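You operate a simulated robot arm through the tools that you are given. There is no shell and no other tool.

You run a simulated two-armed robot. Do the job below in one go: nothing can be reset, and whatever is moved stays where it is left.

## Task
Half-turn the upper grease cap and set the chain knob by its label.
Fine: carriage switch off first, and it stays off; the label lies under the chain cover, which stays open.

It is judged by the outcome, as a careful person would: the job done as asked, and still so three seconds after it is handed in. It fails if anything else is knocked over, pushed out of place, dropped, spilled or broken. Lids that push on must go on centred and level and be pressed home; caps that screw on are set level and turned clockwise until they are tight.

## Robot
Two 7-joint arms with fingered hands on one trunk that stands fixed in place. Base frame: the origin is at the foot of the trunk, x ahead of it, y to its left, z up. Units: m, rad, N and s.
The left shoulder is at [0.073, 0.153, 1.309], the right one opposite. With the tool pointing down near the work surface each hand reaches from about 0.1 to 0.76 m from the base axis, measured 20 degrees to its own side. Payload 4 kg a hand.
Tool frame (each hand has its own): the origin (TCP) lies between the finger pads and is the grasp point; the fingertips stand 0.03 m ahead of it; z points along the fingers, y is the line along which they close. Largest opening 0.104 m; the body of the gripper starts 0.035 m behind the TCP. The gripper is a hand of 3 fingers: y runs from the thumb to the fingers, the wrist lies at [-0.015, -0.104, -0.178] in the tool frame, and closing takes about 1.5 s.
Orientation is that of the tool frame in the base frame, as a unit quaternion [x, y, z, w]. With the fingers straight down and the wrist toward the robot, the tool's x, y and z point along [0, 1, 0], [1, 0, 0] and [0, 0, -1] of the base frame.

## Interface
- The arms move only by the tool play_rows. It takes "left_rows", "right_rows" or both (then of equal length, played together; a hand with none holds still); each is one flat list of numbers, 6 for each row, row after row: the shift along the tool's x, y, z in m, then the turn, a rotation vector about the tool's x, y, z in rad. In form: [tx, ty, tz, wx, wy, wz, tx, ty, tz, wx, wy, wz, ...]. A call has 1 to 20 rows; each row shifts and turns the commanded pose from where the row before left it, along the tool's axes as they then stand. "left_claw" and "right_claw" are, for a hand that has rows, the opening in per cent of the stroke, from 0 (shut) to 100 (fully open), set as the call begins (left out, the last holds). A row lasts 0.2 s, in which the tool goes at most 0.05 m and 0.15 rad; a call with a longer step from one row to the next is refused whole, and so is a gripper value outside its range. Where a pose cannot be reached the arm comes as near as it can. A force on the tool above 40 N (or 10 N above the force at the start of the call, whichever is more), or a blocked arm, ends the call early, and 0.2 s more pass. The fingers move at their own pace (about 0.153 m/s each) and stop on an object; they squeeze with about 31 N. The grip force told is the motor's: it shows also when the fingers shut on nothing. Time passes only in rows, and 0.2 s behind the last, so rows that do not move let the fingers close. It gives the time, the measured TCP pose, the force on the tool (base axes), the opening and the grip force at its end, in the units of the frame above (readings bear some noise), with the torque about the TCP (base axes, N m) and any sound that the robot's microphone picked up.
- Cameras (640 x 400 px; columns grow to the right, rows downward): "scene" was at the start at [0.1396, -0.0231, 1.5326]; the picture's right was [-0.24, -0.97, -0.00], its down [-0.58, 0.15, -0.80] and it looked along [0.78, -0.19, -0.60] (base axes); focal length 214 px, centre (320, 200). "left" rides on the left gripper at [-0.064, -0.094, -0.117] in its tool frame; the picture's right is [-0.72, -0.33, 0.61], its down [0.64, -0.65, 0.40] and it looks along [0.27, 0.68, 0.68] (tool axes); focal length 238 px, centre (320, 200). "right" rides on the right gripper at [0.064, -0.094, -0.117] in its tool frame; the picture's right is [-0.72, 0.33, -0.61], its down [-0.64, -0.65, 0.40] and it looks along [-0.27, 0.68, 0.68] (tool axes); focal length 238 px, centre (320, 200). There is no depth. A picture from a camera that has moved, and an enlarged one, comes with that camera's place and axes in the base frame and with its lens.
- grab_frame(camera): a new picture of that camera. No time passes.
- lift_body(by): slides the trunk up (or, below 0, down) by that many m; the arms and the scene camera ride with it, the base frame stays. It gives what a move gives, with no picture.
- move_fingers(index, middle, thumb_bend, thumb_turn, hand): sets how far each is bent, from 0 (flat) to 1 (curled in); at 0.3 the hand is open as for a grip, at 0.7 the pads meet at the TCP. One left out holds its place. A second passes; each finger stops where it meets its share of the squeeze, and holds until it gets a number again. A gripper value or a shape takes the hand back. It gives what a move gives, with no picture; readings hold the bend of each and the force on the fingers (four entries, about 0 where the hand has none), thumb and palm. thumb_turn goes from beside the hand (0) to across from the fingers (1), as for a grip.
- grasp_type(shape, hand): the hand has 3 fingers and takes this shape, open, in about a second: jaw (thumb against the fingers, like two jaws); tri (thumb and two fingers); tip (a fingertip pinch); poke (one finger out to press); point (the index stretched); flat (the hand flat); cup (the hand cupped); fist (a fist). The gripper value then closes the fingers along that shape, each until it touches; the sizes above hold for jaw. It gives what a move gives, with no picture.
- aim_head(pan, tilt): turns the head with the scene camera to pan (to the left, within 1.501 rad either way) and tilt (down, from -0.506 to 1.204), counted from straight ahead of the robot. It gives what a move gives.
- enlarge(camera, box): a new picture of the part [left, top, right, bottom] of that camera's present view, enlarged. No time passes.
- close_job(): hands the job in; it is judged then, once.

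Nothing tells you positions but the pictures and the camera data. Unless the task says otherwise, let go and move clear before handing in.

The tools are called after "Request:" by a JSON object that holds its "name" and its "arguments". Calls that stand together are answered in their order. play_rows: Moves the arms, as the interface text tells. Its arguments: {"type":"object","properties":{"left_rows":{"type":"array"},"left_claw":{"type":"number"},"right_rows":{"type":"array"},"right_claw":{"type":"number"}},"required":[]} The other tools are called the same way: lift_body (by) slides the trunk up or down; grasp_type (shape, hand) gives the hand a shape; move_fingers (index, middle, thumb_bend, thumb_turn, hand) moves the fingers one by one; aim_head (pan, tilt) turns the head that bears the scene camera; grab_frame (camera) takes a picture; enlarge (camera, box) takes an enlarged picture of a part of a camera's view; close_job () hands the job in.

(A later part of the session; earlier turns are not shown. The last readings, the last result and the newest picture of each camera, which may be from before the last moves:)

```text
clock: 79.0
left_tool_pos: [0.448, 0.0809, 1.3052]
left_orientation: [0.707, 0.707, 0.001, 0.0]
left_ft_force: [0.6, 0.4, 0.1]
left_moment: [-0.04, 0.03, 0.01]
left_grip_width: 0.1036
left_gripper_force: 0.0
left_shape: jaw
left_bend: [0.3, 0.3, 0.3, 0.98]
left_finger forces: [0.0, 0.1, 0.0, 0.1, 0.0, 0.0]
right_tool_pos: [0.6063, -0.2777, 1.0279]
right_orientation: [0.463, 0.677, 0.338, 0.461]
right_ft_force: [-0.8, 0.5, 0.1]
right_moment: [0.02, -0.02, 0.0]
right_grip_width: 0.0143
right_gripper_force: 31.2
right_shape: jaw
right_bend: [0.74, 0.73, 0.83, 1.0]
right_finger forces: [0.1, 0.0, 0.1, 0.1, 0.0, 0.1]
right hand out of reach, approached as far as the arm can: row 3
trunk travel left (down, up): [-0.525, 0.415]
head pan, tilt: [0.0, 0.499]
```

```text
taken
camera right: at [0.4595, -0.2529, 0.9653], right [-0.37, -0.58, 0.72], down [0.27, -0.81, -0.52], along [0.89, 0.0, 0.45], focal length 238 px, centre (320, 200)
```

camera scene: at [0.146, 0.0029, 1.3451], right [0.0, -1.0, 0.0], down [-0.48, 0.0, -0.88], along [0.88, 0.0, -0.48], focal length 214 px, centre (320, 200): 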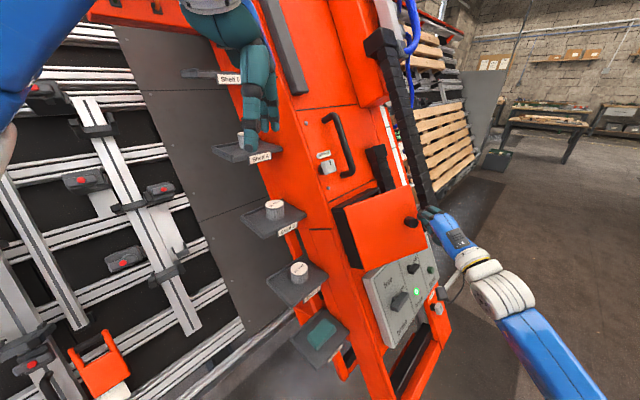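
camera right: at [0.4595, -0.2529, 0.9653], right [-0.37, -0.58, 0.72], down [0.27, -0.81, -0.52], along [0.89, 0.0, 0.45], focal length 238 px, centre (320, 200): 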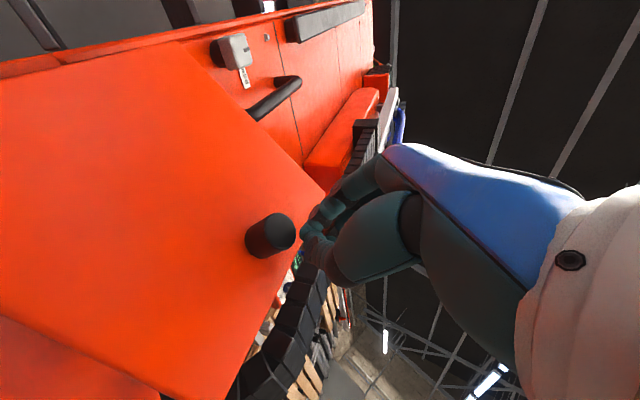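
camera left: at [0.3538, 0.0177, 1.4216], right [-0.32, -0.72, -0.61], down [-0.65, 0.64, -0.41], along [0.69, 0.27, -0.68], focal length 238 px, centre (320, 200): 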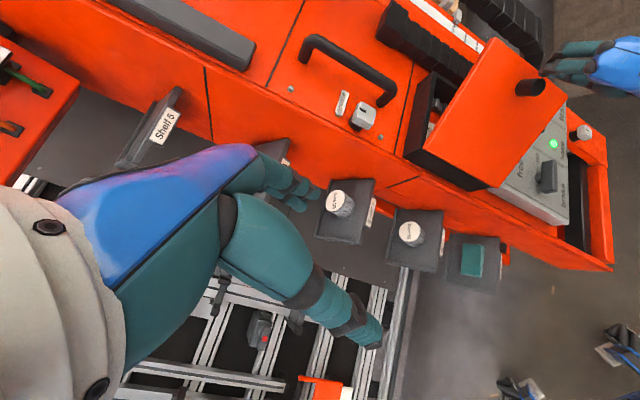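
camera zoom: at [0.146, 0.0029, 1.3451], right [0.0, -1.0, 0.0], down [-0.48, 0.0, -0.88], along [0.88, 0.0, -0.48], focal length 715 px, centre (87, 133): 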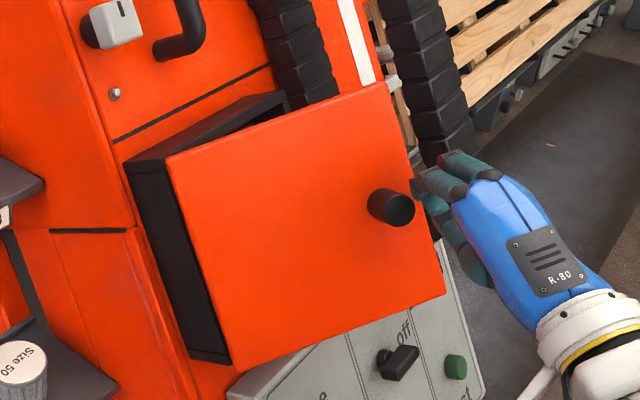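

The box holds chain parts and a label starting with "5". The lid is at about 38° at this instant; I'll let one row pass to learn how fast it falls.

Request:
{"name": "play_rows", "arguments": {"right_rows": [0, 0, 0, 0, 0, 0]}}

Request:
{"name": "enlarge", "arguments": {"camera": "scene", "box": [330, 160, 450, 280]}}

Request:
{"name": "enlarge", "arguments": {"camera": "left", "box": [390, 50, 510, 200]}}

```text
clock: 79.4
left_tool_pos: [0.4489, 0.0759, 1.3044]
left_orientation: [0.706, 0.708, 0.002, -0.001]
left_ft_force: [0.0, 0.5, 0.1]
left_moment: [0.0, 0.0, 0.0]
left_grip_width: 0.1035
left_gripper_force: 0.0
left_shape: jaw
left_bend: [0.3, 0.3, 0.3, 0.98]
left_finger forces: [0.0, 0.0, 0.1, 0.0, 0.1, 0.1]
right_tool_pos: [0.6079, -0.279, 1.0254]
right_orientation: [0.463, 0.679, 0.34, 0.458]
right_ft_force: [0.5, 0.8, 0.0]
right_moment: [0.01, 0.03, -0.01]
right_grip_width: 0.0142
right_gripper_force: 30.9
right_shape: jaw
right_bend: [0.74, 0.73, 0.83, 1.0]
right_finger forces: [0.0, 0.0, 0.0, 0.1, 0.0, 0.1]
trunk travel left (down, up): [-0.525, 0.415]
head pan, tilt: [0.0, 0.499]
```

```text
3.33 times, centred on (390, 220) of scene
camera zoom: at [0.1463, -0.0037, 1.3449], right [0.0, -1.0, 0.0], down [-0.48, 0.0, -0.88], along [0.88, 0.0, -0.48], focal length 715 px, centre (87, 133)
```

zoom: 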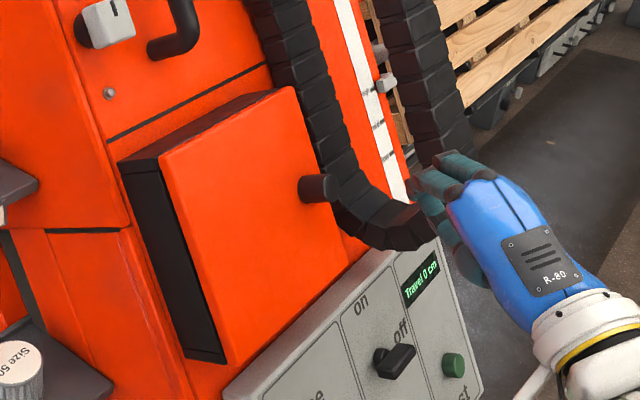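

```text
2.67 times, centred on (450, 125) of left
camera zoom: at [0.3549, 0.0127, 1.4212], right [-0.32, -0.72, -0.62], down [-0.65, 0.64, -0.4], along [0.68, 0.27, -0.68], focal length 636 px, centre (-27, 400)
```

zoom: 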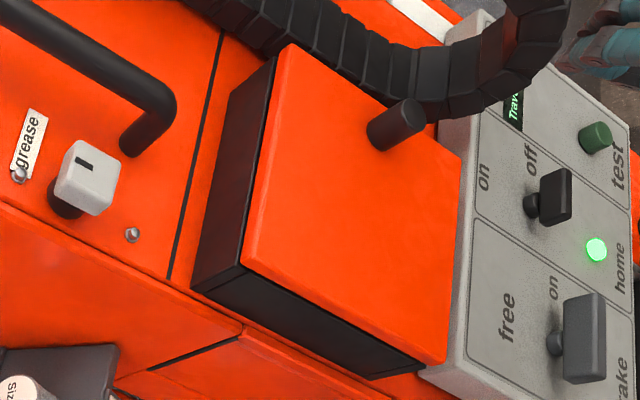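

It snaps shut within 0.4 s, so the lid must be held all the way past upright. I'll use a single-finger fingertip pinch that lets the round knob pivot, keep the hand pointing at the machine, and raise the trunk so my arm isn't folded so tightly. Backing off first.

Request:
{"name": "play_rows", "arguments": {"right_rows": [0, 0, -0.02, 0, 0.15, 0, -0.02, 0, 0, 0, 0.15, 0, -0.02, 0, 0, 0, 0.15, 0, -0.02, 0, 0, 0, 0.15, 0, 0, 0, -0.01, 0, 0.12, 0]}}

Request:
{"name": "lift_body", "arguments": {"by": 0.15}}

Request:
{"name": "grasp_type", "arguments": {"hand": "right", "shape": "tip"}}

Request:
{"name": "grab_frame", "arguments": {"camera": "right"}}

Request:
{"name": "grab_frame", "arguments": {"camera": "scene"}}

```text
clock: 80.6
left_tool_pos: [0.4473, 0.0762, 1.3061]
left_orientation: [0.707, 0.707, 0.002, 0.0]
left_ft_force: [-0.2, -0.5, 0.3]
left_moment: [-0.02, -0.02, 0.0]
left_grip_width: 0.1037
left_gripper_force: 0.2
left_shape: jaw
left_bend: [0.3, 0.3, 0.3, 0.98]
left_finger forces: [0.0, 0.0, 0.0, 0.0, 0.0, 0.1]
right_tool_pos: [0.6049, -0.3369, 1.0494]
right_orientation: [0.315, 0.794, 0.481, 0.195]
right_ft_force: [-1.1, -0.1, 0.9]
right_moment: [0.0, -0.01, 0.03]
right_grip_width: 0.0143
right_gripper_force: 30.9
right_shape: jaw
right_bend: [0.74, 0.73, 0.83, 1.0]
right_finger forces: [0.0, 0.0, 0.1, 0.0, 0.0, 0.1]
trunk travel left (down, up): [-0.525, 0.415]
head pan, tilt: [0.0, 0.499]
```

```text
clock: 82.3
left_tool_pos: [0.4484, 0.076, 1.4557]
left_orientation: [0.707, 0.707, 0.001, -0.001]
left_ft_force: [-0.3, 0.8, 0.5]
left_moment: [-0.03, 0.0, -0.02]
left_grip_width: 0.1038
left_gripper_force: 0.1
left_shape: jaw
left_bend: [0.3, 0.3, 0.3, 0.98]
left_finger forces: [0.1, 0.0, 0.0, 0.0, 0.1, 0.0]
right_tool_pos: [0.6046, -0.3379, 1.198]
right_orientation: [0.315, 0.794, 0.482, 0.195]
right_ft_force: [-0.5, 0.0, -0.1]
right_moment: [0.0, 0.01, 0.01]
right_grip_width: 0.0143
right_gripper_force: 30.6
right_shape: jaw
right_bend: [0.74, 0.73, 0.83, 1.0]
right_finger forces: [0.0, 0.0, 0.1, 0.0, 0.0, 0.1]
trunk travel left (down, up): [-0.675, 0.265]
head pan, tilt: [0.0, 0.499]
```

```text
clock: 83.2
left_tool_pos: [0.4478, 0.0767, 1.4558]
left_orientation: [0.707, 0.707, 0.001, -0.001]
left_ft_force: [-0.3, -0.2, 0.1]
left_moment: [0.0, -0.01, -0.07]
left_grip_width: 0.1038
left_gripper_force: 0.0
left_shape: jaw
left_bend: [0.3, 0.3, 0.3, 0.98]
left_finger forces: [0.1, 0.1, 0.0, 0.1, 0.0, 0.1]
right_tool_pos: [0.6049, -0.3373, 1.199]
right_orientation: [0.315, 0.794, 0.482, 0.196]
right_ft_force: [-0.1, -0.1, -0.6]
right_moment: [0.01, 0.03, -0.01]
right_grip_width: 0.1036
right_gripper_force: 0.0
right_shape: tip
right_bend: [0.3, 0.98, 0.3, 0.98]
right_finger forces: [0.0, 0.0, 0.1, 0.0, 0.0, 0.0]
trunk travel left (down, up): [-0.675, 0.265]
head pan, tilt: [0.0, 0.499]
```

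```text
taken
camera right: at [0.4582, -0.3994, 1.1674], right [0.25, -0.78, 0.58], down [0.51, -0.4, -0.76], along [0.83, 0.48, 0.3], focal length 238 px, centre (320, 200)
```

right: 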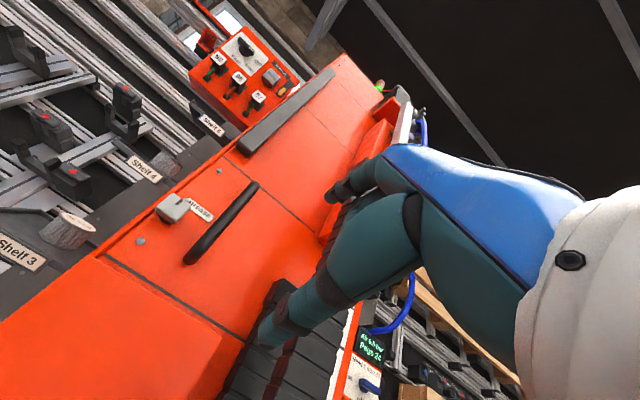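

```text
taken
camera scene: at [0.1462, -0.0021, 1.495], right [0.0, -1.0, 0.0], down [-0.48, 0.0, -0.88], along [0.88, 0.0, -0.48], focal length 214 px, centre (320, 200)
```

scene: 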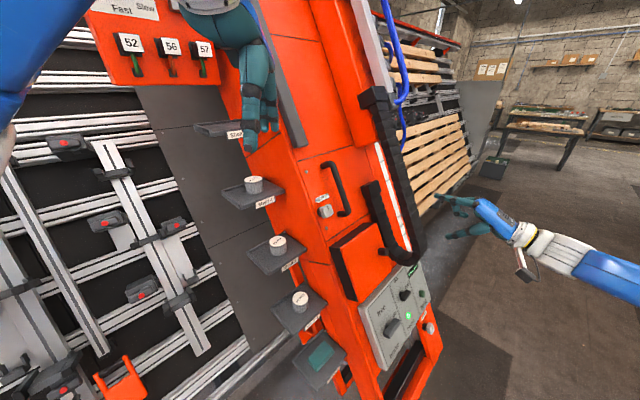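

The tip shape (index and thumb only, middle curled) is right. Moving back in front of the knob.

Request:
{"name": "play_rows", "arguments": {"right_rows": [-0.004, -0.034, 0, 0, 0, 0, -0.004, -0.034, 0, 0, 0, 0, -0.004, -0.034, 0, 0, 0, 0, -0.004, -0.032, 0, 0, 0, 0, 0, 0, 0.044, 0, 0, 0, 0, 0, 0.044, 0, 0, 0, 0, 0, 0.044, 0, 0, 0], "right_claw": 65}}

Request:
{"name": "grab_frame", "arguments": {"camera": "right"}}

Request:
{"name": "enlarge", "arguments": {"camera": "right", "box": [220, 160, 380, 340]}}

```text
clock: 84.8
left_tool_pos: [0.4504, 0.0773, 1.4547]
left_orientation: [0.707, 0.707, 0.002, 0.001]
left_ft_force: [0.1, 0.4, 0.2]
left_moment: [0.0, 0.01, 0.01]
left_grip_width: 0.1036
left_gripper_force: 0.1
left_shape: jaw
left_bend: [0.3, 0.3, 0.3, 0.98]
left_finger forces: [0.0, 0.0, 0.0, 0.1, 0.0, 0.0]
right_tool_pos: [0.6538, -0.305, 1.0173]
right_orientation: [0.316, 0.794, 0.48, 0.196]
right_ft_force: [-0.9, -0.1, 0.0]
right_moment: [-0.02, -0.01, 0.0]
right_grip_width: 0.0678
right_gripper_force: 0.1
right_shape: tip
right_bend: [0.29, 0.98, 0.62, 1.0]
right_finger forces: [0.1, 0.0, 0.1, 0.1, 0.0, 0.0]
trunk travel left (down, up): [-0.675, 0.265]
head pan, tilt: [0.0, 0.499]
```

```text
taken
camera right: at [0.5065, -0.3677, 0.9872], right [0.25, -0.78, 0.58], down [0.51, -0.4, -0.76], along [0.83, 0.48, 0.3], focal length 238 px, centre (320, 200)
```

right: 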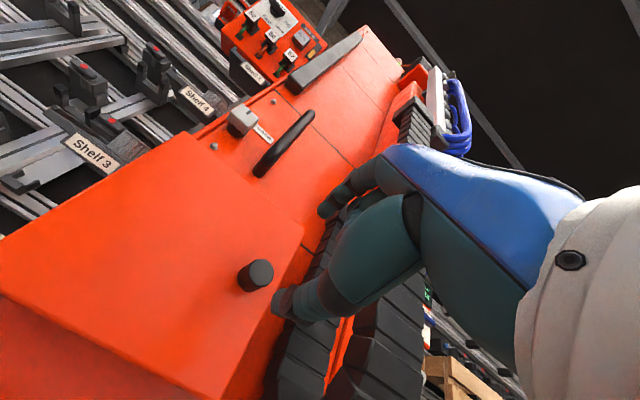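

```text
2.22 times, centred on (300, 250) of right
camera zoom: at [0.5065, -0.3677, 0.9872], right [0.25, -0.78, 0.58], down [0.51, -0.4, -0.76], along [0.83, 0.48, 0.3], focal length 530 px, centre (364, 89)
```

zoom: 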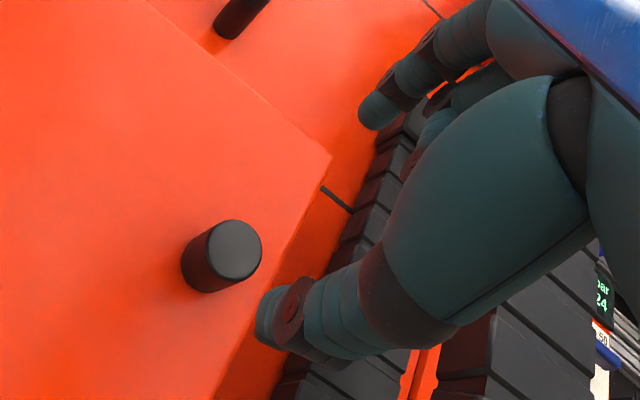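

Request:
{"name": "play_rows", "arguments": {"right_rows": [-0.003, 0, 0.035, 0, 0, 0, -0.002, 0.001, 0.035, 0, 0, 0, 0, 0, 0.025, 0, 0, 0]}}

Request:
{"name": "enlarge", "arguments": {"camera": "right", "box": [240, 150, 400, 330]}}

Request:
{"name": "enlarge", "arguments": {"camera": "scene", "box": [340, 200, 460, 290]}}

```text
clock: 85.6
left_tool_pos: [0.4479, 0.0806, 1.4547]
left_orientation: [0.707, 0.707, -0.001, 0.001]
left_ft_force: [-0.8, 0.7, 0.3]
left_moment: [0.0, 0.0, 0.02]
left_grip_width: 0.1037
left_gripper_force: 0.0
left_shape: jaw
left_bend: [0.3, 0.3, 0.3, 0.98]
left_finger forces: [0.1, 0.0, 0.0, 0.0, 0.0, 0.0]
right_tool_pos: [0.7173, -0.2453, 0.9778]
right_orientation: [0.316, 0.794, 0.48, 0.196]
right_ft_force: [0.7, 0.2, 0.3]
right_moment: [0.01, 0.01, 0.01]
right_grip_width: 0.0682
right_gripper_force: 0.0
right_shape: tip
right_bend: [0.29, 0.98, 0.62, 1.0]
right_finger forces: [0.0, 0.0, 0.1, 0.0, 0.0, 0.0]
trunk travel left (down, up): [-0.675, 0.265]
head pan, tilt: [0.0, 0.499]
```

```text
2.22 times, centred on (320, 240) of right
camera zoom: at [0.5707, -0.3077, 0.9468], right [0.25, -0.78, 0.58], down [0.51, -0.41, -0.76], along [0.83, 0.48, 0.29], focal length 530 px, centre (320, 111)
```

zoom: 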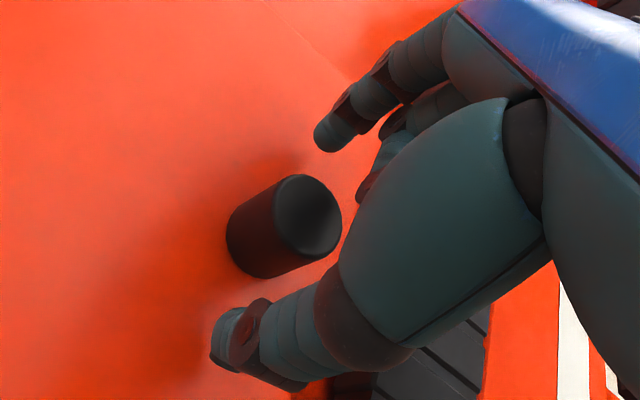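

```text
4.44 times, centred on (400, 245) of scene
camera zoom: at [0.1478, 0.0016, 1.4948], right [0.0, -1.0, 0.0], down [-0.48, 0.0, -0.88], along [0.88, 0.0, -0.48], focal length 953 px, centre (-36, 0)
```

zoom: 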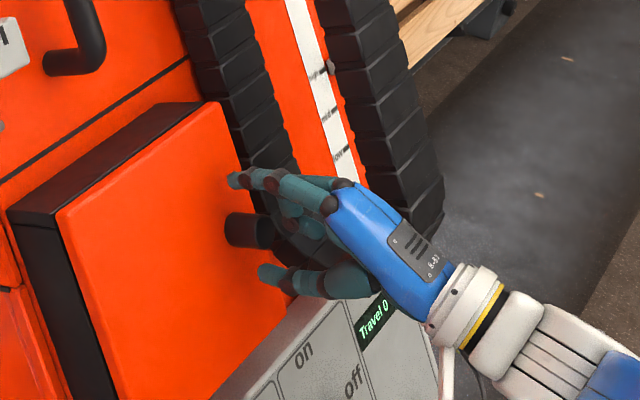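

Index and thumb straddle the knob. Closing the fingertip pinch.

Request:
{"name": "play_rows", "arguments": {"right_rows": [0, 0, 0, 0, 0, 0, 0, 0, 0, 0, 0, 0, 0, 0, 0, 0, 0, 0, 0, 0, 0, 0, 0, 0, 0, 0, 0, 0, 0, 0, 0, 0, 0, 0, 0, 0], "right_claw": 0}}

Request:
{"name": "enlarge", "arguments": {"camera": "right", "box": [240, 150, 400, 330]}}

```text
clock: 87.0
left_tool_pos: [0.449, 0.0772, 1.4555]
left_orientation: [0.707, 0.707, 0.002, -0.001]
left_ft_force: [-0.2, -0.3, 0.1]
left_moment: [0.04, 0.0, 0.01]
left_grip_width: 0.1038
left_gripper_force: 0.1
left_shape: jaw
left_bend: [0.3, 0.3, 0.3, 0.98]
left_finger forces: [0.1, 0.0, 0.1, 0.1, 0.1, 0.0]
right_tool_pos: [0.7167, -0.2479, 0.9777]
right_orientation: [0.316, 0.794, 0.481, 0.195]
right_ft_force: [1.9, -1.2, 1.7]
right_moment: [0.04, -0.03, -0.05]
right_grip_width: 0.0217
right_gripper_force: 30.6
right_shape: tip
right_bend: [0.72, 1.0, 0.75, 1.0]
right_finger forces: [28.3, 0.1, 0.0, 0.1, 26.7, 0.0]
trunk travel left (down, up): [-0.675, 0.265]
head pan, tilt: [0.0, 0.499]
```

```text
2.22 times, centred on (320, 240) of right
camera zoom: at [0.5705, -0.3097, 0.9466], right [0.25, -0.78, 0.58], down [0.51, -0.4, -0.76], along [0.83, 0.48, 0.3], focal length 530 px, centre (320, 111)
```

zoom: 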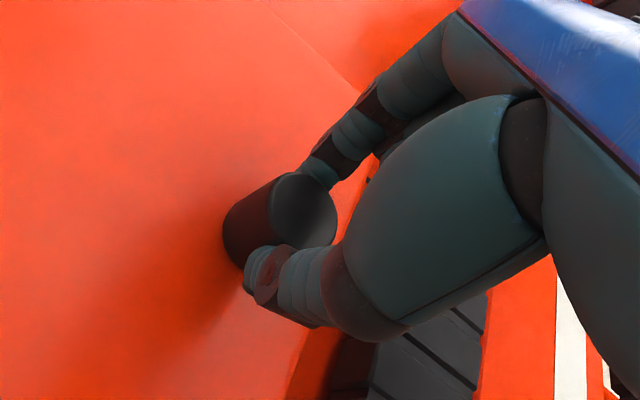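

Good pinch. Swinging the lid open with the hand orientation kept, first 30°.

Request:
{"name": "play_rows", "arguments": {"right_rows": [0.0091, 0, -0.0294, 0, 0, 0, 0.014, 0, -0.0274, 0, 0, 0, 0.0186, 0, -0.0246, 0, 0, 0]}}

Request:
{"name": "enlarge", "arguments": {"camera": "right", "box": [240, 150, 400, 330]}}

Request:
{"name": "enlarge", "arguments": {"camera": "scene", "box": [320, 180, 460, 290]}}

```text
clock: 87.8
left_tool_pos: [0.4476, 0.0791, 1.4559]
left_orientation: [0.707, 0.707, 0.001, 0.001]
left_ft_force: [0.6, 0.4, -0.2]
left_moment: [0.04, -0.02, 0.01]
left_grip_width: 0.1038
left_gripper_force: 0.1
left_shape: jaw
left_bend: [0.3, 0.3, 0.3, 0.98]
left_finger forces: [0.0, 0.0, 0.1, 0.0, 0.0, 0.0]
right_tool_pos: [0.6367, -0.2697, 1.0157]
right_orientation: [0.315, 0.795, 0.481, 0.196]
right_ft_force: [2.2, 6.7, 1.8]
right_moment: [0.09, -0.12, -0.12]
right_grip_width: 0.0211
right_gripper_force: 31.1
right_shape: tip
right_bend: [0.72, 1.0, 0.75, 1.0]
right_finger forces: [30.0, 0.0, 0.0, 0.1, 25.3, 0.1]
trunk travel left (down, up): [-0.675, 0.265]
head pan, tilt: [0.0, 0.499]
```

```text
2.22 times, centred on (320, 240) of right
camera zoom: at [0.4894, -0.3331, 0.9849], right [0.25, -0.78, 0.58], down [0.51, -0.4, -0.76], along [0.82, 0.48, 0.3], focal length 530 px, centre (320, 111)
```

zoom: 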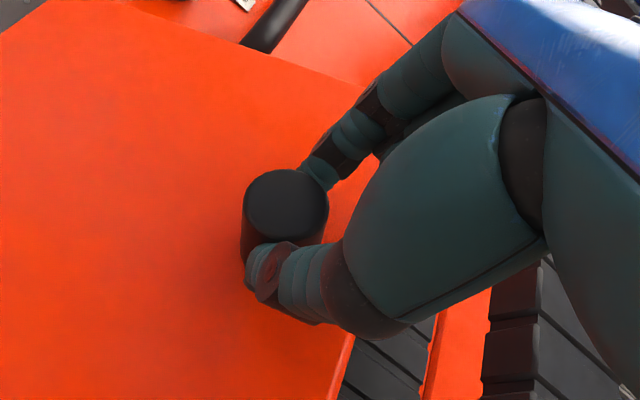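

```text
3.64 times, centred on (390, 235) of scene
camera zoom: at [0.1457, 0.0018, 1.495], right [0.0, -1.0, 0.0], down [-0.48, 0.0, -0.88], along [0.88, 0.0, -0.48], focal length 780 px, centre (66, 73)
```

zoom: 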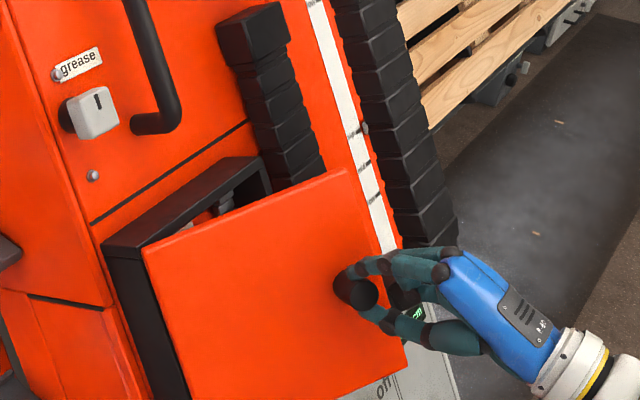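

Working nicely – low forces and the knob pivots in the fingertips. Next 30°.

Request:
{"name": "play_rows", "arguments": {"right_rows": [0.024, 0, -0.02, 0, 0, 0, 0.0265, 0, -0.0165, 0, 0, 0, 0.0285, 0, -0.0115, 0, 0, 0]}}

Request:
{"name": "enlarge", "arguments": {"camera": "right", "box": [200, 110, 420, 330]}}

Request:
{"name": "enlarge", "arguments": {"camera": "scene", "box": [320, 180, 460, 290]}}

```text
clock: 88.6
left_tool_pos: [0.4481, 0.0817, 1.4559]
left_orientation: [0.706, 0.708, 0.0, 0.001]
left_ft_force: [0.4, 0.1, 0.2]
left_moment: [-0.04, 0.01, 0.0]
left_grip_width: 0.1039
left_gripper_force: 0.1
left_shape: jaw
left_bend: [0.3, 0.3, 0.3, 0.98]
left_finger forces: [0.1, 0.0, 0.0, 0.1, 0.0, 0.0]
right_tool_pos: [0.5499, -0.2483, 1.0388]
right_orientation: [0.315, 0.795, 0.48, 0.197]
right_ft_force: [6.8, 7.3, 4.4]
right_moment: [0.11, -0.22, -0.17]
right_grip_width: 0.0201
right_gripper_force: 31.4
right_shape: tip
right_bend: [0.72, 1.0, 0.75, 1.0]
right_finger forces: [30.7, 0.0, 0.1, 0.1, 22.2, 0.1]
trunk travel left (down, up): [-0.675, 0.265]
head pan, tilt: [0.0, 0.499]
```

```text
1.82 times, centred on (310, 220) of right
camera zoom: at [0.4034, -0.3108, 1.0075], right [0.25, -0.78, 0.58], down [0.51, -0.41, -0.76], along [0.83, 0.48, 0.3], focal length 433 px, centre (338, 164)
```

zoom: 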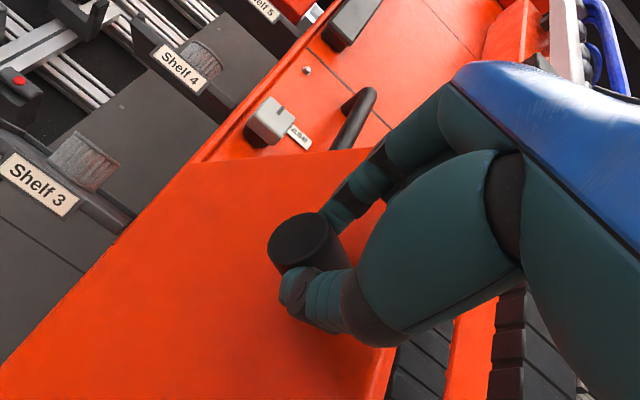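

```text
3.64 times, centred on (390, 235) of scene
camera zoom: at [0.1466, 0.0034, 1.495], right [0.0, -1.0, 0.0], down [-0.48, 0.0, -0.88], along [0.88, 0.0, -0.48], focal length 780 px, centre (66, 73)
```

zoom: 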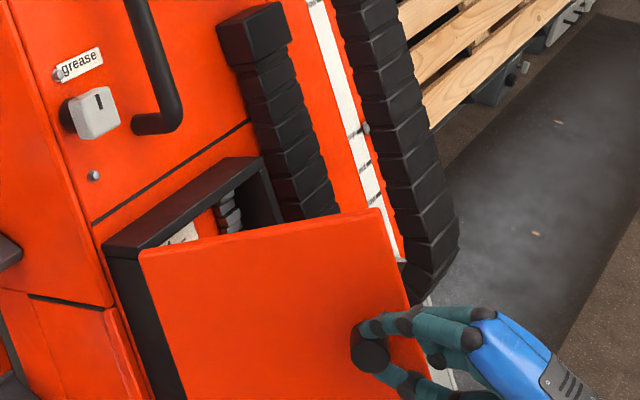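

About 60° open and still easy. Continuing through upright.

Request:
{"name": "play_rows", "arguments": {"right_rows": [0.03, 0.002, -0.005, 0, 0, 0, 0.031, 0, -0.0005, 0, 0, 0]}}

Request:
{"name": "enlarge", "arguments": {"camera": "right", "box": [200, 110, 420, 330]}}

Request:
{"name": "enlarge", "arguments": {"camera": "scene", "box": [320, 180, 460, 320]}}

```text
clock: 89.2
left_tool_pos: [0.4471, 0.0809, 1.4561]
left_orientation: [0.707, 0.707, 0.002, 0.0]
left_ft_force: [0.0, 0.5, -0.3]
left_moment: [0.01, 0.04, -0.01]
left_grip_width: 0.1036
left_gripper_force: 0.1
left_shape: jaw
left_bend: [0.3, 0.3, 0.3, 0.98]
left_finger forces: [0.1, 0.0, 0.0, 0.0, 0.0, 0.0]
right_tool_pos: [0.5037, -0.2123, 1.0408]
right_orientation: [0.316, 0.794, 0.481, 0.198]
right_ft_force: [0.6, -0.8, 9.1]
right_moment: [0.14, -0.26, -0.22]
right_grip_width: 0.02
right_gripper_force: 31.0
right_shape: tip
right_bend: [0.72, 1.0, 0.76, 1.0]
right_finger forces: [33.8, 0.1, 0.0, 0.0, 25.2, 0.0]
trunk travel left (down, up): [-0.675, 0.265]
head pan, tilt: [0.0, 0.499]
```

```text
1.82 times, centred on (310, 220) of right
camera zoom: at [0.3569, -0.2748, 1.0095], right [0.24, -0.78, 0.58], down [0.51, -0.4, -0.76], along [0.82, 0.48, 0.3], focal length 433 px, centre (338, 164)
```

zoom: 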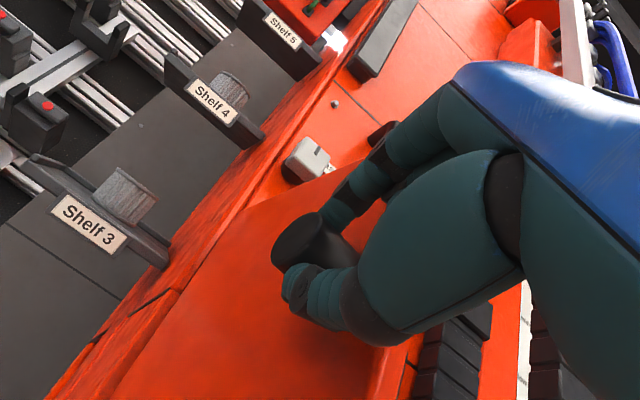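

```text
2.86 times, centred on (390, 250) of scene
camera zoom: at [0.1434, 0.001, 1.4954], right [0.0, -1.0, 0.0], down [-0.48, 0.0, -0.88], along [0.88, 0.0, -0.48], focal length 613 px, centre (120, 57)
```

zoom: 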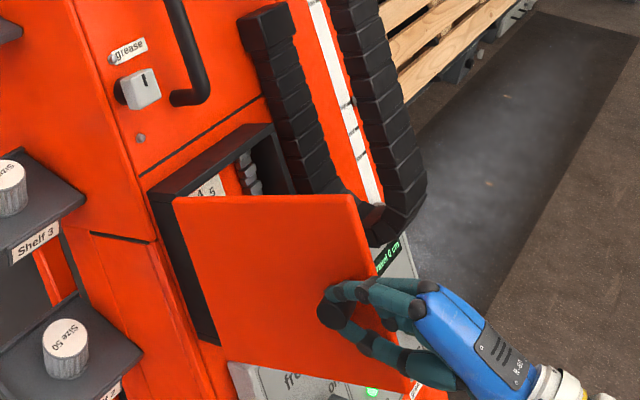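

Request:
{"name": "play_rows", "arguments": {"right_rows": [0.0305, 0.003, 0.0038, 0, 0, 0, 0.0294, 0, 0.0085, 0, 0, 0]}}

Request:
{"name": "enlarge", "arguments": {"camera": "right", "box": [200, 110, 420, 330]}}

Request:
{"name": "enlarge", "arguments": {"camera": "scene", "box": [300, 160, 460, 320]}}

```text
clock: 89.8
left_tool_pos: [0.4451, 0.0759, 1.4574]
left_orientation: [0.707, 0.707, 0.003, 0.001]
left_ft_force: [-0.3, 0.3, -1.0]
left_moment: [0.0, -0.03, 0.0]
left_grip_width: 0.1036
left_gripper_force: 0.0
left_shape: jaw
left_bend: [0.3, 0.3, 0.3, 0.98]
left_finger forces: [0.0, 0.0, 0.0, 0.1, 0.0, 0.0]
right_tool_pos: [0.4672, -0.1625, 1.0355]
right_orientation: [0.316, 0.794, 0.481, 0.196]
right_ft_force: [-7.4, -7.5, 2.1]
right_moment: [0.1, -0.68, -0.75]
right_grip_width: 0.02
right_gripper_force: 30.7
right_shape: tip
right_bend: [0.72, 0.99, 0.76, 1.0]
right_finger forces: [30.8, 18.5, 0.1, 0.1, 24.0, 0.1]
trunk travel left (down, up): [-0.675, 0.265]
head pan, tilt: [0.0, 0.499]
```

```text
1.82 times, centred on (310, 220) of right
camera zoom: at [0.321, -0.2246, 1.0043], right [0.24, -0.78, 0.58], down [0.51, -0.41, -0.76], along [0.83, 0.48, 0.3], focal length 433 px, centre (338, 164)
```

zoom: 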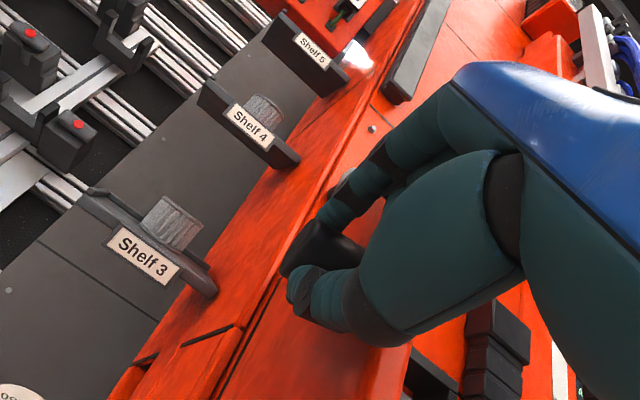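

```text
2.50 times, centred on (380, 240) of scene
camera zoom: at [0.1416, -0.0041, 1.4953], right [0.0, -1.0, 0.0], down [-0.48, 0.0, -0.88], along [0.88, 0.0, -0.48], focal length 536 px, centre (170, 100)
```

zoom: 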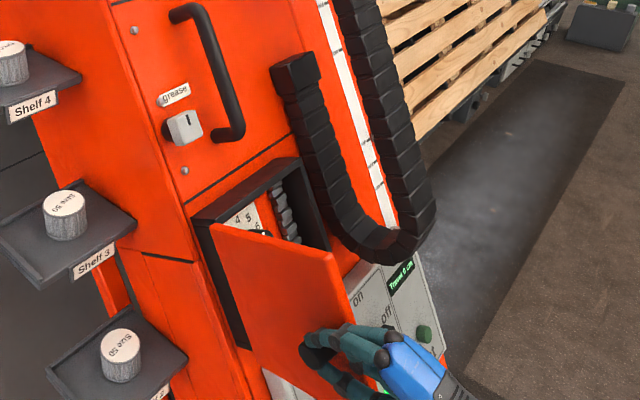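

Past upright (~99°), and I can already see a dial with numbers inside. A bit further with slight hand rotation so the lid will stay open on its own.

Request:
{"name": "play_rows", "arguments": {"right_rows": [0.012, 0, 0.006, 0, -0.1, 0, 0.012, 0, 0.008, 0, -0.1, 0, 0.011, 0, 0.009, 0, -0.05, 0]}}

Request:
{"name": "enlarge", "arguments": {"camera": "scene", "box": [300, 160, 460, 320]}}

Request:
{"name": "grab_frame", "arguments": {"camera": "right"}}

```text
clock: 90.5
left_tool_pos: [0.4428, 0.0705, 1.4573]
left_orientation: [0.707, 0.707, 0.005, -0.001]
left_ft_force: [0.1, 0.0, -0.6]
left_moment: [-0.02, -0.01, -0.03]
left_grip_width: 0.1035
left_gripper_force: 0.0
left_shape: jaw
left_bend: [0.3, 0.3, 0.3, 0.98]
left_finger forces: [0.0, 0.0, 0.0, 0.0, 0.1, 0.0]
right_tool_pos: [0.4601, -0.1437, 1.0332]
right_orientation: [0.363, 0.767, 0.45, 0.28]
right_ft_force: [-19.8, -27.8, 11.7]
right_moment: [-0.12, 0.18, -0.47]
right_grip_width: 0.0237
right_gripper_force: 31.0
right_shape: tip
right_bend: [0.72, 1.0, 0.76, 1.0]
right_finger forces: [30.6, 0.0, 0.0, 0.0, 39.7, 0.0]
right hand out of reach, approached as far as the arm can: row 3
trunk travel left (down, up): [-0.675, 0.265]
head pan, tilt: [0.0, 0.499]
stopped in row 3 (right hand): the force on the tool passed its limit at 44 N (the readings are from after the stop); the commanded pose is now the measured one
```

```text
2.50 times, centred on (380, 240) of scene
camera zoom: at [0.1389, -0.0151, 1.4958], right [0.0, -1.0, -0.01], down [-0.48, 0.01, -0.88], along [0.88, 0.0, -0.48], focal length 536 px, centre (170, 100)
```

zoom: 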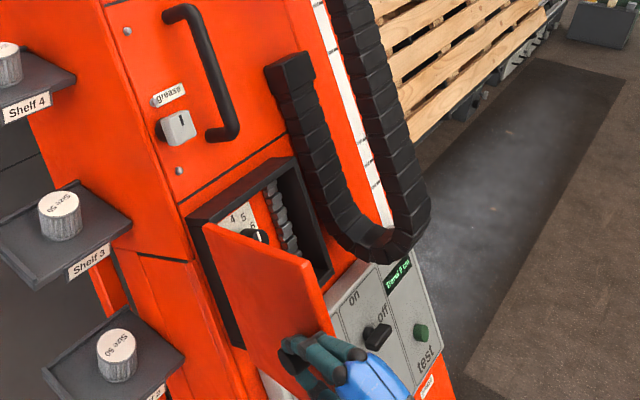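

```text
taken
camera right: at [0.3077, -0.1792, 0.9925], right [0.05, -0.77, 0.63], down [0.48, -0.54, -0.69], along [0.88, 0.34, 0.34], focal length 238 px, centre (320, 200)
```

right: 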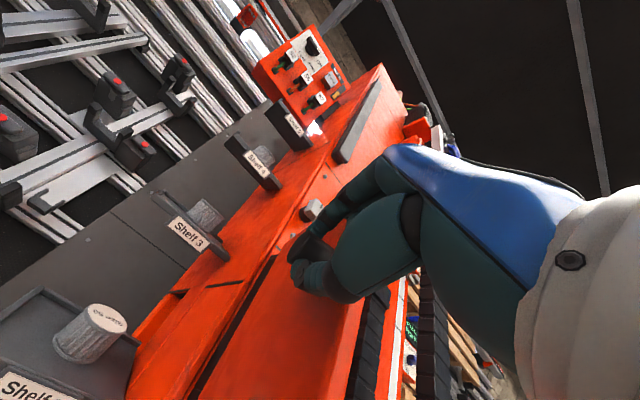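

The lid seems to be at its open stop (~105°). I'll relax the hand and release the knob slowly to see whether it stays.

Request:
{"name": "play_rows", "arguments": {"right_rows": [0, 0, -0.008, 0, 0, 0, 0, 0, 0, 0, 0, 0]}}

Request:
{"name": "play_rows", "arguments": {"right_rows": [0, 0, 0, 0, 0, 0, 0, 0, 0, 0, 0, 0, 0, 0, 0, 0, 0, 0], "right_claw": 50}}

Request:
{"name": "enlarge", "arguments": {"camera": "scene", "box": [300, 160, 460, 320]}}

Request:
{"name": "grab_frame", "arguments": {"camera": "right"}}

```text
clock: 91.1
left_tool_pos: [0.4487, 0.0745, 1.4547]
left_orientation: [0.706, 0.708, 0.003, -0.001]
left_ft_force: [-0.5, -0.3, -0.1]
left_moment: [-0.02, 0.01, 0.0]
left_grip_width: 0.1038
left_gripper_force: 0.0
left_shape: jaw
left_bend: [0.3, 0.3, 0.3, 0.98]
left_finger forces: [0.0, 0.0, 0.1, 0.1, 0.0, 0.0]
right_tool_pos: [0.4605, -0.1427, 1.0341]
right_orientation: [0.363, 0.769, 0.447, 0.278]
right_ft_force: [4.0, -20.1, 7.4]
right_moment: [0.03, -0.05, -0.59]
right_grip_width: 0.0229
right_gripper_force: 30.8
right_shape: tip
right_bend: [0.72, 1.0, 0.76, 1.0]
right_finger forces: [28.5, 0.0, 0.0, 0.0, 28.9, 0.0]
trunk travel left (down, up): [-0.675, 0.265]
head pan, tilt: [0.0, 0.499]
```

```text
clock: 91.9
left_tool_pos: [0.4482, 0.081, 1.4553]
left_orientation: [0.706, 0.708, 0.0, 0.001]
left_ft_force: [0.4, 0.7, -1.1]
left_moment: [-0.04, -0.01, 0.0]
left_grip_width: 0.104
left_gripper_force: 0.1
left_shape: jaw
left_bend: [0.3, 0.3, 0.3, 0.98]
left_finger forces: [0.1, 0.0, 0.0, 0.0, 0.0, 0.0]
right_tool_pos: [0.4587, -0.1382, 1.0335]
right_orientation: [0.363, 0.77, 0.445, 0.277]
right_ft_force: [-0.1, -1.0, -0.6]
right_moment: [-0.01, -0.01, 0.05]
right_grip_width: 0.0514
right_gripper_force: 0.1
right_shape: tip
right_bend: [0.73, 0.98, 0.7, 1.0]
right_finger forces: [0.0, 0.1, 0.1, 0.1, 0.1, 0.0]
trunk travel left (down, up): [-0.675, 0.265]
head pan, tilt: [0.0, 0.499]
```

```text
2.50 times, centred on (380, 240) of scene
camera zoom: at [0.1456, 0.0004, 1.495], right [0.0, -1.0, 0.0], down [-0.48, 0.0, -0.88], along [0.88, 0.0, -0.48], focal length 536 px, centre (170, 100)
```

zoom: 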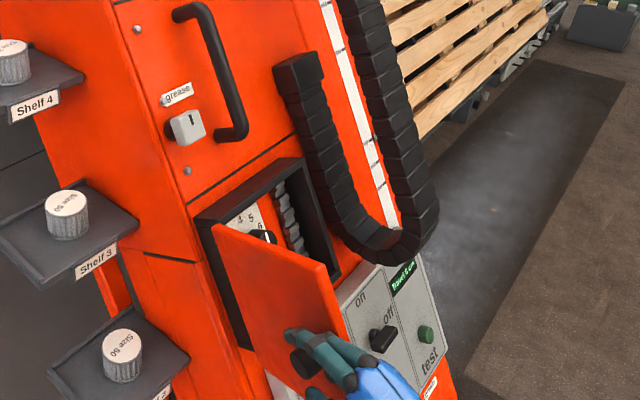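

```text
taken
camera right: at [0.3046, -0.1752, 0.9948], right [0.06, -0.77, 0.64], down [0.47, -0.54, -0.69], along [0.88, 0.34, 0.33], focal length 238 px, centre (320, 200)
```

right: 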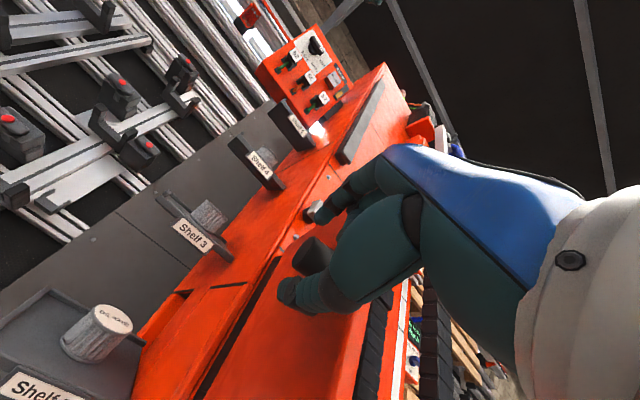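

The lid stays open by itself. Withdrawing the hand straight back off the knob, carefully.

Request:
{"name": "play_rows", "arguments": {"right_rows": [0, 0, -0.02, 0, 0, 0, 0, 0, -0.025, 0, 0, 0, 0, 0, -0.025, 0, 0, 0]}}

Request:
{"name": "enlarge", "arguments": {"camera": "scene", "box": [300, 160, 460, 320]}}

Request:
{"name": "enlarge", "arguments": {"camera": "scene", "box": [365, 225, 425, 275]}}

Request:
{"name": "grab_frame", "arguments": {"camera": "left"}}

```text
clock: 92.7
left_tool_pos: [0.447, 0.0806, 1.4556]
left_orientation: [0.707, 0.707, 0.002, 0.001]
left_ft_force: [0.0, 0.1, 0.1]
left_moment: [-0.01, 0.05, 0.03]
left_grip_width: 0.1039
left_gripper_force: 0.0
left_shape: jaw
left_bend: [0.3, 0.3, 0.3, 0.98]
left_finger forces: [0.0, 0.0, 0.1, 0.0, 0.0, 0.0]
right_tool_pos: [0.4045, -0.1703, 1.0656]
right_orientation: [0.363, 0.769, 0.446, 0.278]
right_ft_force: [-0.5, 1.2, 0.6]
right_moment: [0.0, 0.0, -0.02]
right_grip_width: 0.0515
right_gripper_force: 0.0
right_shape: tip
right_bend: [0.73, 0.98, 0.7, 1.0]
right_finger forces: [0.0, 0.0, 0.0, 0.1, 0.0, 0.1]
trunk travel left (down, up): [-0.675, 0.265]
head pan, tilt: [0.0, 0.499]
```

```text
2.50 times, centred on (380, 240) of scene
camera zoom: at [0.144, 0.0001, 1.4952], right [0.0, -1.0, 0.0], down [-0.48, 0.0, -0.88], along [0.88, 0.0, -0.48], focal length 536 px, centre (170, 100)
```

zoom: 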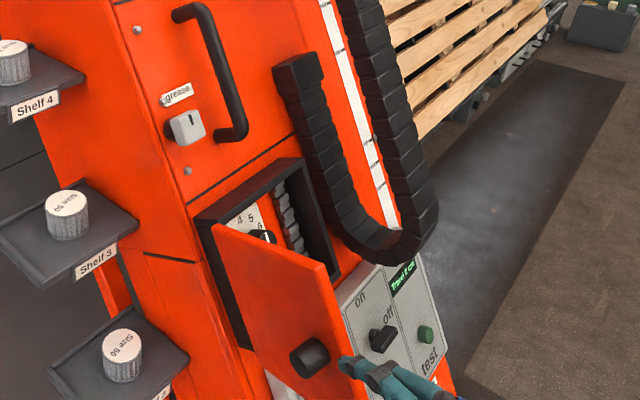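

```text
8.00 times, centred on (395, 250) of scene
camera zoom: at [0.144, 0.0001, 1.4952], right [0.0, -1.0, 0.0], down [-0.48, 0.0, -0.88], along [0.88, 0.0, -0.48], focal length 1716 px, centre (-280, -200)
```

zoom: 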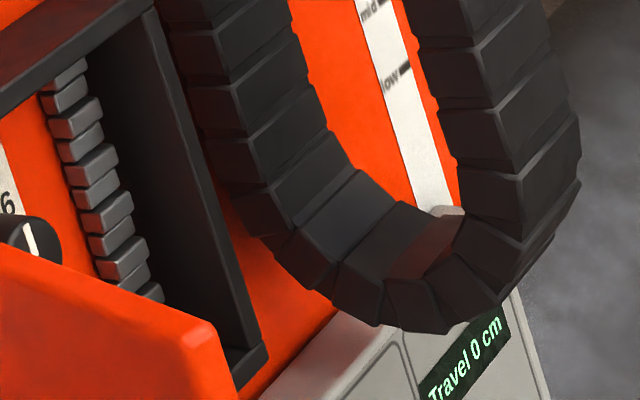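

```text
taken
camera left: at [0.3531, 0.0178, 1.5717], right [-0.32, -0.72, -0.61], down [-0.65, 0.64, -0.41], along [0.69, 0.27, -0.68], focal length 238 px, centre (320, 200)
```

left: 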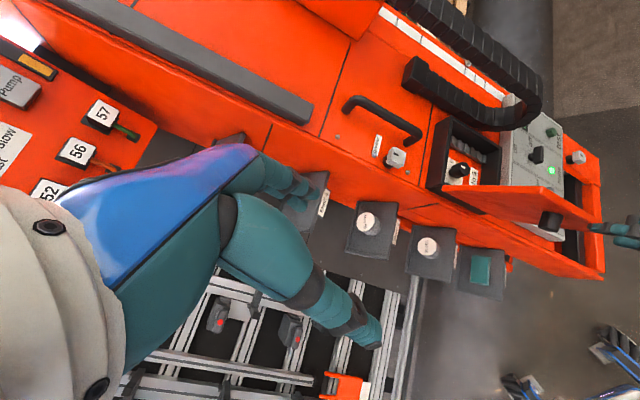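

The lid holds open, and inside is a black knob with a white pointer and a numbered scale. Zooming in to read the label.

Request:
{"name": "enlarge", "arguments": {"camera": "left", "box": [430, 110, 530, 210]}}

Request:
{"name": "enlarge", "arguments": {"camera": "left", "box": [440, 145, 490, 195]}}

Request:
{"name": "enlarge", "arguments": {"camera": "scene", "box": [370, 220, 410, 260]}}

```text
4.00 times, centred on (480, 160) of left
camera zoom: at [0.3531, 0.0178, 1.5717], right [-0.32, -0.72, -0.61], down [-0.65, 0.64, -0.41], along [0.69, 0.27, -0.68], focal length 953 px, centre (-320, 360)
```

zoom: 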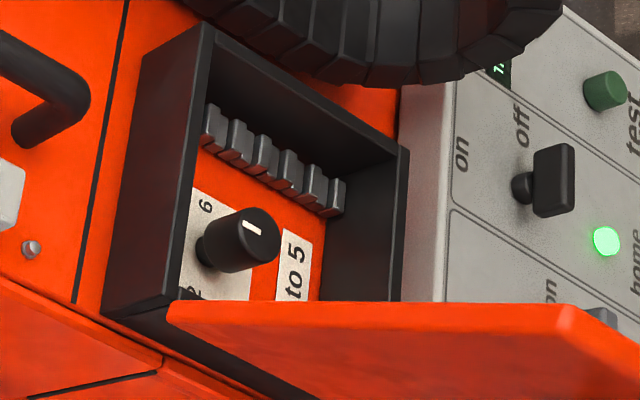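

```text
8.00 times, centred on (465, 170) of left
camera zoom: at [0.3531, 0.0178, 1.5717], right [-0.32, -0.72, -0.61], down [-0.65, 0.64, -0.41], along [0.69, 0.27, -0.68], focal length 1907 px, centre (-840, 440)
```

zoom: 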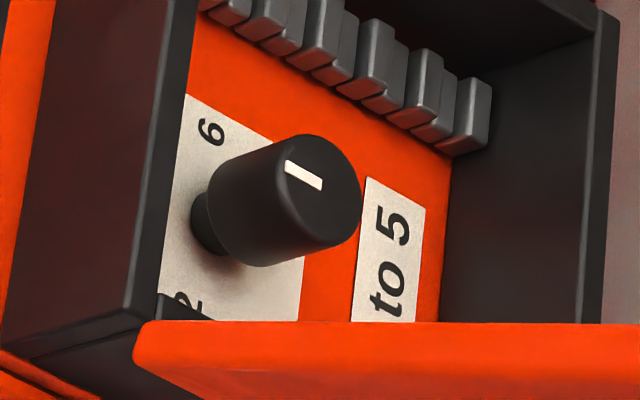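

```text
10.00 times, centred on (390, 240) of scene
camera zoom: at [0.144, 0.0001, 1.4952], right [0.0, -1.0, 0.0], down [-0.48, 0.0, -0.88], along [0.88, 0.0, -0.48], focal length 2145 px, centre (-380, -200)
```

zoom: 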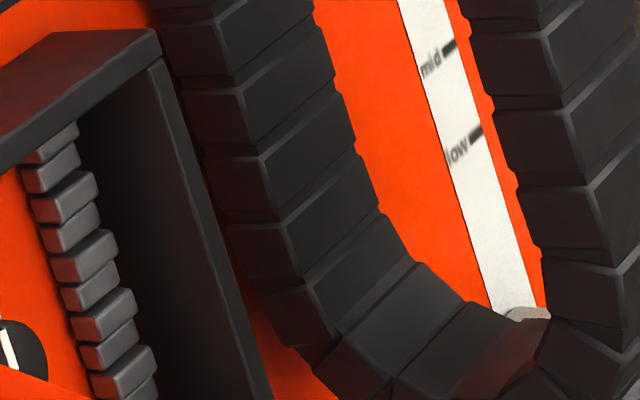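

The label ends in "to 5" but its start is hidden behind the lid. I'll lift the right hand up over the lid and bring its camera round to the front-right to read it fully.

Request:
{"name": "play_rows", "arguments": {"right_rows": [0, 0.04, 0, 0, 0, 0, 0, 0.04, 0, 0, 0, 0, 0, 0.04, 0, 0, 0, 0, 0, 0.04, 0, 0, 0, 0, 0, 0, 0, 0, 0.125, 0, 0, 0, 0, 0, 0.125, 0]}}

Request:
{"name": "grab_frame", "arguments": {"camera": "scene"}}

```text
clock: 94.1
left_tool_pos: [0.4483, 0.0779, 1.4566]
left_orientation: [0.707, 0.707, 0.001, 0.0]
left_ft_force: [-0.5, -0.3, -0.4]
left_moment: [-0.02, 0.0, 0.02]
left_grip_width: 0.1035
left_gripper_force: 0.1
left_shape: jaw
left_bend: [0.3, 0.3, 0.3, 0.98]
left_finger forces: [0.0, 0.1, 0.0, 0.1, 0.0, 0.0]
right_tool_pos: [0.4616, -0.1323, 1.1756]
right_orientation: [0.304, 0.798, 0.489, 0.179]
right_ft_force: [-0.7, 0.1, -0.5]
right_moment: [-0.01, -0.01, 0.0]
right_grip_width: 0.0517
right_gripper_force: 0.1
right_shape: tip
right_bend: [0.73, 0.98, 0.7, 1.0]
right_finger forces: [0.1, 0.1, 0.0, 0.1, 0.0, 0.0]
right hand out of reach, approached as far as the arm can: row 2, 3, 4
trunk travel left (down, up): [-0.675, 0.265]
head pan, tilt: [0.0, 0.499]
```

```text
taken
camera scene: at [0.1455, -0.0031, 1.495], right [0.0, -1.0, 0.0], down [-0.48, 0.0, -0.88], along [0.88, 0.0, -0.48], focal length 214 px, centre (320, 200)
```

scene: 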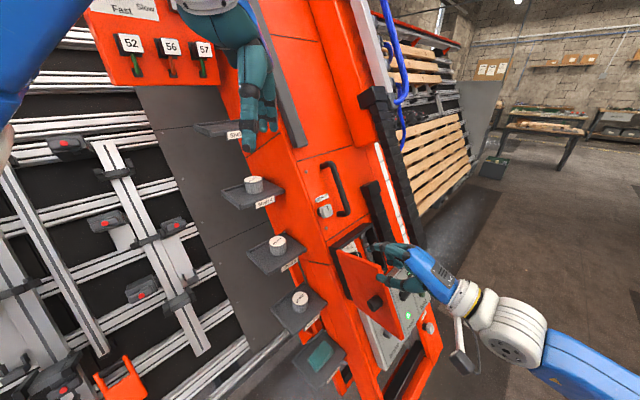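

Request:
{"name": "play_rows", "arguments": {"right_rows": [0, 0.035, -0.01, 0, 0, 0, -0.02, 0.035, -0.01, 0, 0, 0, -0.045, 0, 0, 0, 0, 0, -0.045, 0, 0, 0, 0, 0, -0.045, 0, 0, 0, 0, 0, -0.045, 0, 0, 0, 0, 0, -0.045, 0, 0, 0, 0, 0, -0.04, 0, 0, 0, 0, 0]}}

Request:
{"name": "grab_frame", "arguments": {"camera": "scene"}}

Request:
{"name": "grab_frame", "arguments": {"camera": "right"}}

```text
clock: 95.9
left_tool_pos: [0.45, 0.0788, 1.4548]
left_orientation: [0.707, 0.708, 0.0, -0.001]
left_ft_force: [0.5, -0.7, 0.0]
left_moment: [0.02, -0.01, 0.01]
left_grip_width: 0.1035
left_gripper_force: 0.0
left_shape: jaw
left_bend: [0.3, 0.3, 0.3, 0.98]
left_finger forces: [0.0, 0.0, 0.0, 0.0, 0.0, 0.0]
right_tool_pos: [0.6856, -0.3102, 1.242]
right_orientation: [0.304, 0.798, 0.488, 0.178]
right_ft_force: [1.5, 0.0, 0.7]
right_moment: [0.03, -0.01, -0.03]
right_grip_width: 0.0515
right_gripper_force: 0.0
right_shape: tip
right_bend: [0.73, 0.98, 0.7, 1.0]
right_finger forces: [0.1, 0.0, 0.1, 0.0, 0.1, 0.0]
trunk travel left (down, up): [-0.675, 0.265]
head pan, tilt: [0.0, 0.499]
```

```text
taken
camera scene: at [0.1487, -0.003, 1.4947], right [0.0, -1.0, 0.0], down [-0.48, 0.0, -0.88], along [0.88, 0.0, -0.48], focal length 214 px, centre (320, 200)
```

scene: 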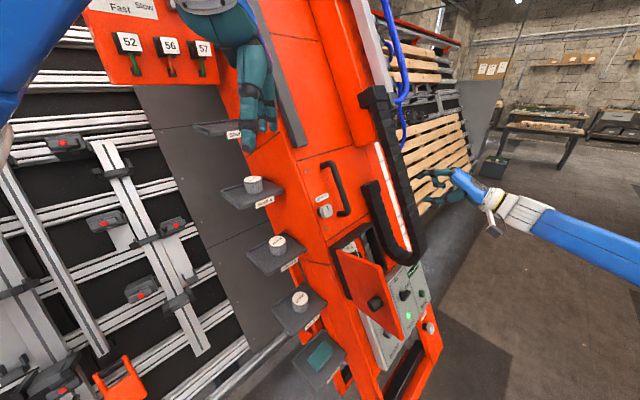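

```text
taken
camera right: at [0.5404, -0.3781, 1.2118], right [0.28, -0.78, 0.56], down [0.51, -0.37, -0.77], along [0.81, 0.51, 0.29], focal length 238 px, centre (320, 200)
```

right: 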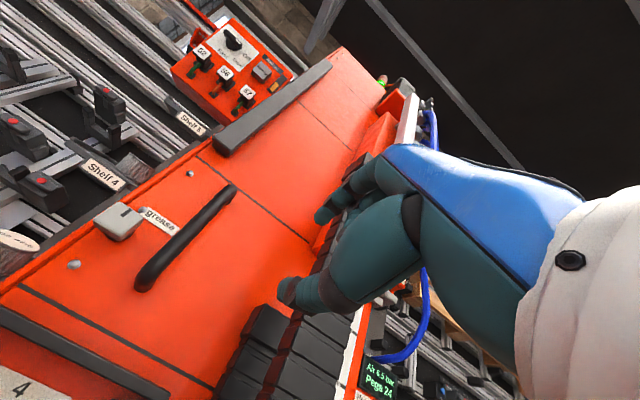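

Request:
{"name": "play_rows", "arguments": {"right_rows": [0, -0.042, 0, 0, 0, 0, 0, -0.042, 0, 0, 0, 0, 0, -0.042, 0, 0, 0, 0, 0, -0.042, 0, 0, 0, 0, 0, -0.042, 0, 0, 0, 0, -0.01, -0.03, 0, 0, 0, 0]}}

Request:
{"name": "grab_frame", "arguments": {"camera": "right"}}

Request:
{"name": "enlarge", "arguments": {"camera": "right", "box": [80, 80, 300, 280]}}

```text
clock: 97.3
left_tool_pos: [0.4508, 0.0786, 1.455]
left_orientation: [0.707, 0.708, 0.001, 0.0]
left_ft_force: [0.7, 0.9, 0.7]
left_moment: [-0.05, 0.03, 0.03]
left_grip_width: 0.1036
left_gripper_force: 0.0
left_shape: jaw
left_bend: [0.3, 0.3, 0.3, 0.98]
left_finger forces: [0.1, 0.0, 0.0, 0.0, 0.0, 0.1]
right_tool_pos: [0.6202, -0.399, 1.0313]
right_orientation: [0.304, 0.798, 0.489, 0.179]
right_ft_force: [0.1, 0.2, 0.1]
right_moment: [-0.01, 0.0, 0.03]
right_grip_width: 0.0519
right_gripper_force: 0.1
right_shape: tip
right_bend: [0.73, 0.98, 0.7, 1.0]
right_finger forces: [0.1, 0.0, 0.0, 0.0, 0.1, 0.1]
trunk travel left (down, up): [-0.675, 0.265]
head pan, tilt: [0.0, 0.499]
```

```text
taken
camera right: at [0.4751, -0.4672, 1.0008], right [0.28, -0.78, 0.56], down [0.51, -0.37, -0.77], along [0.81, 0.51, 0.29], focal length 238 px, centre (320, 200)
```

right: 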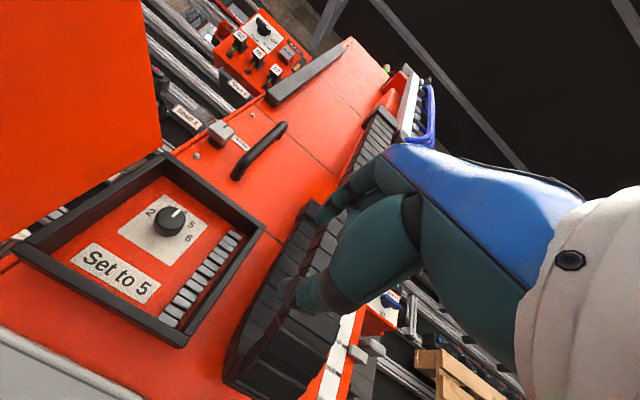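

```text
2.00 times, centred on (190, 180) of right
camera zoom: at [0.4751, -0.4672, 1.0008], right [0.28, -0.78, 0.56], down [0.51, -0.37, -0.77], along [0.81, 0.51, 0.29], focal length 477 px, centre (580, 240)
```

zoom: 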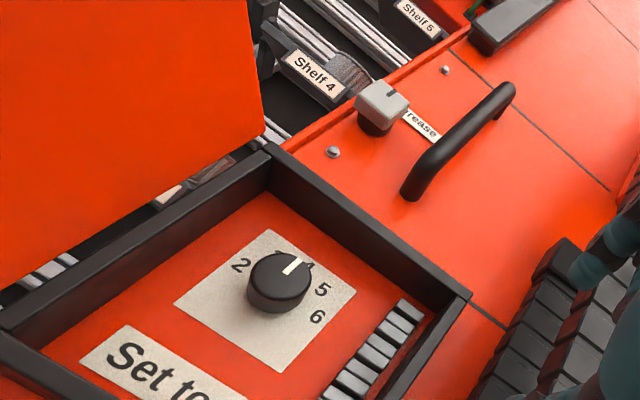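

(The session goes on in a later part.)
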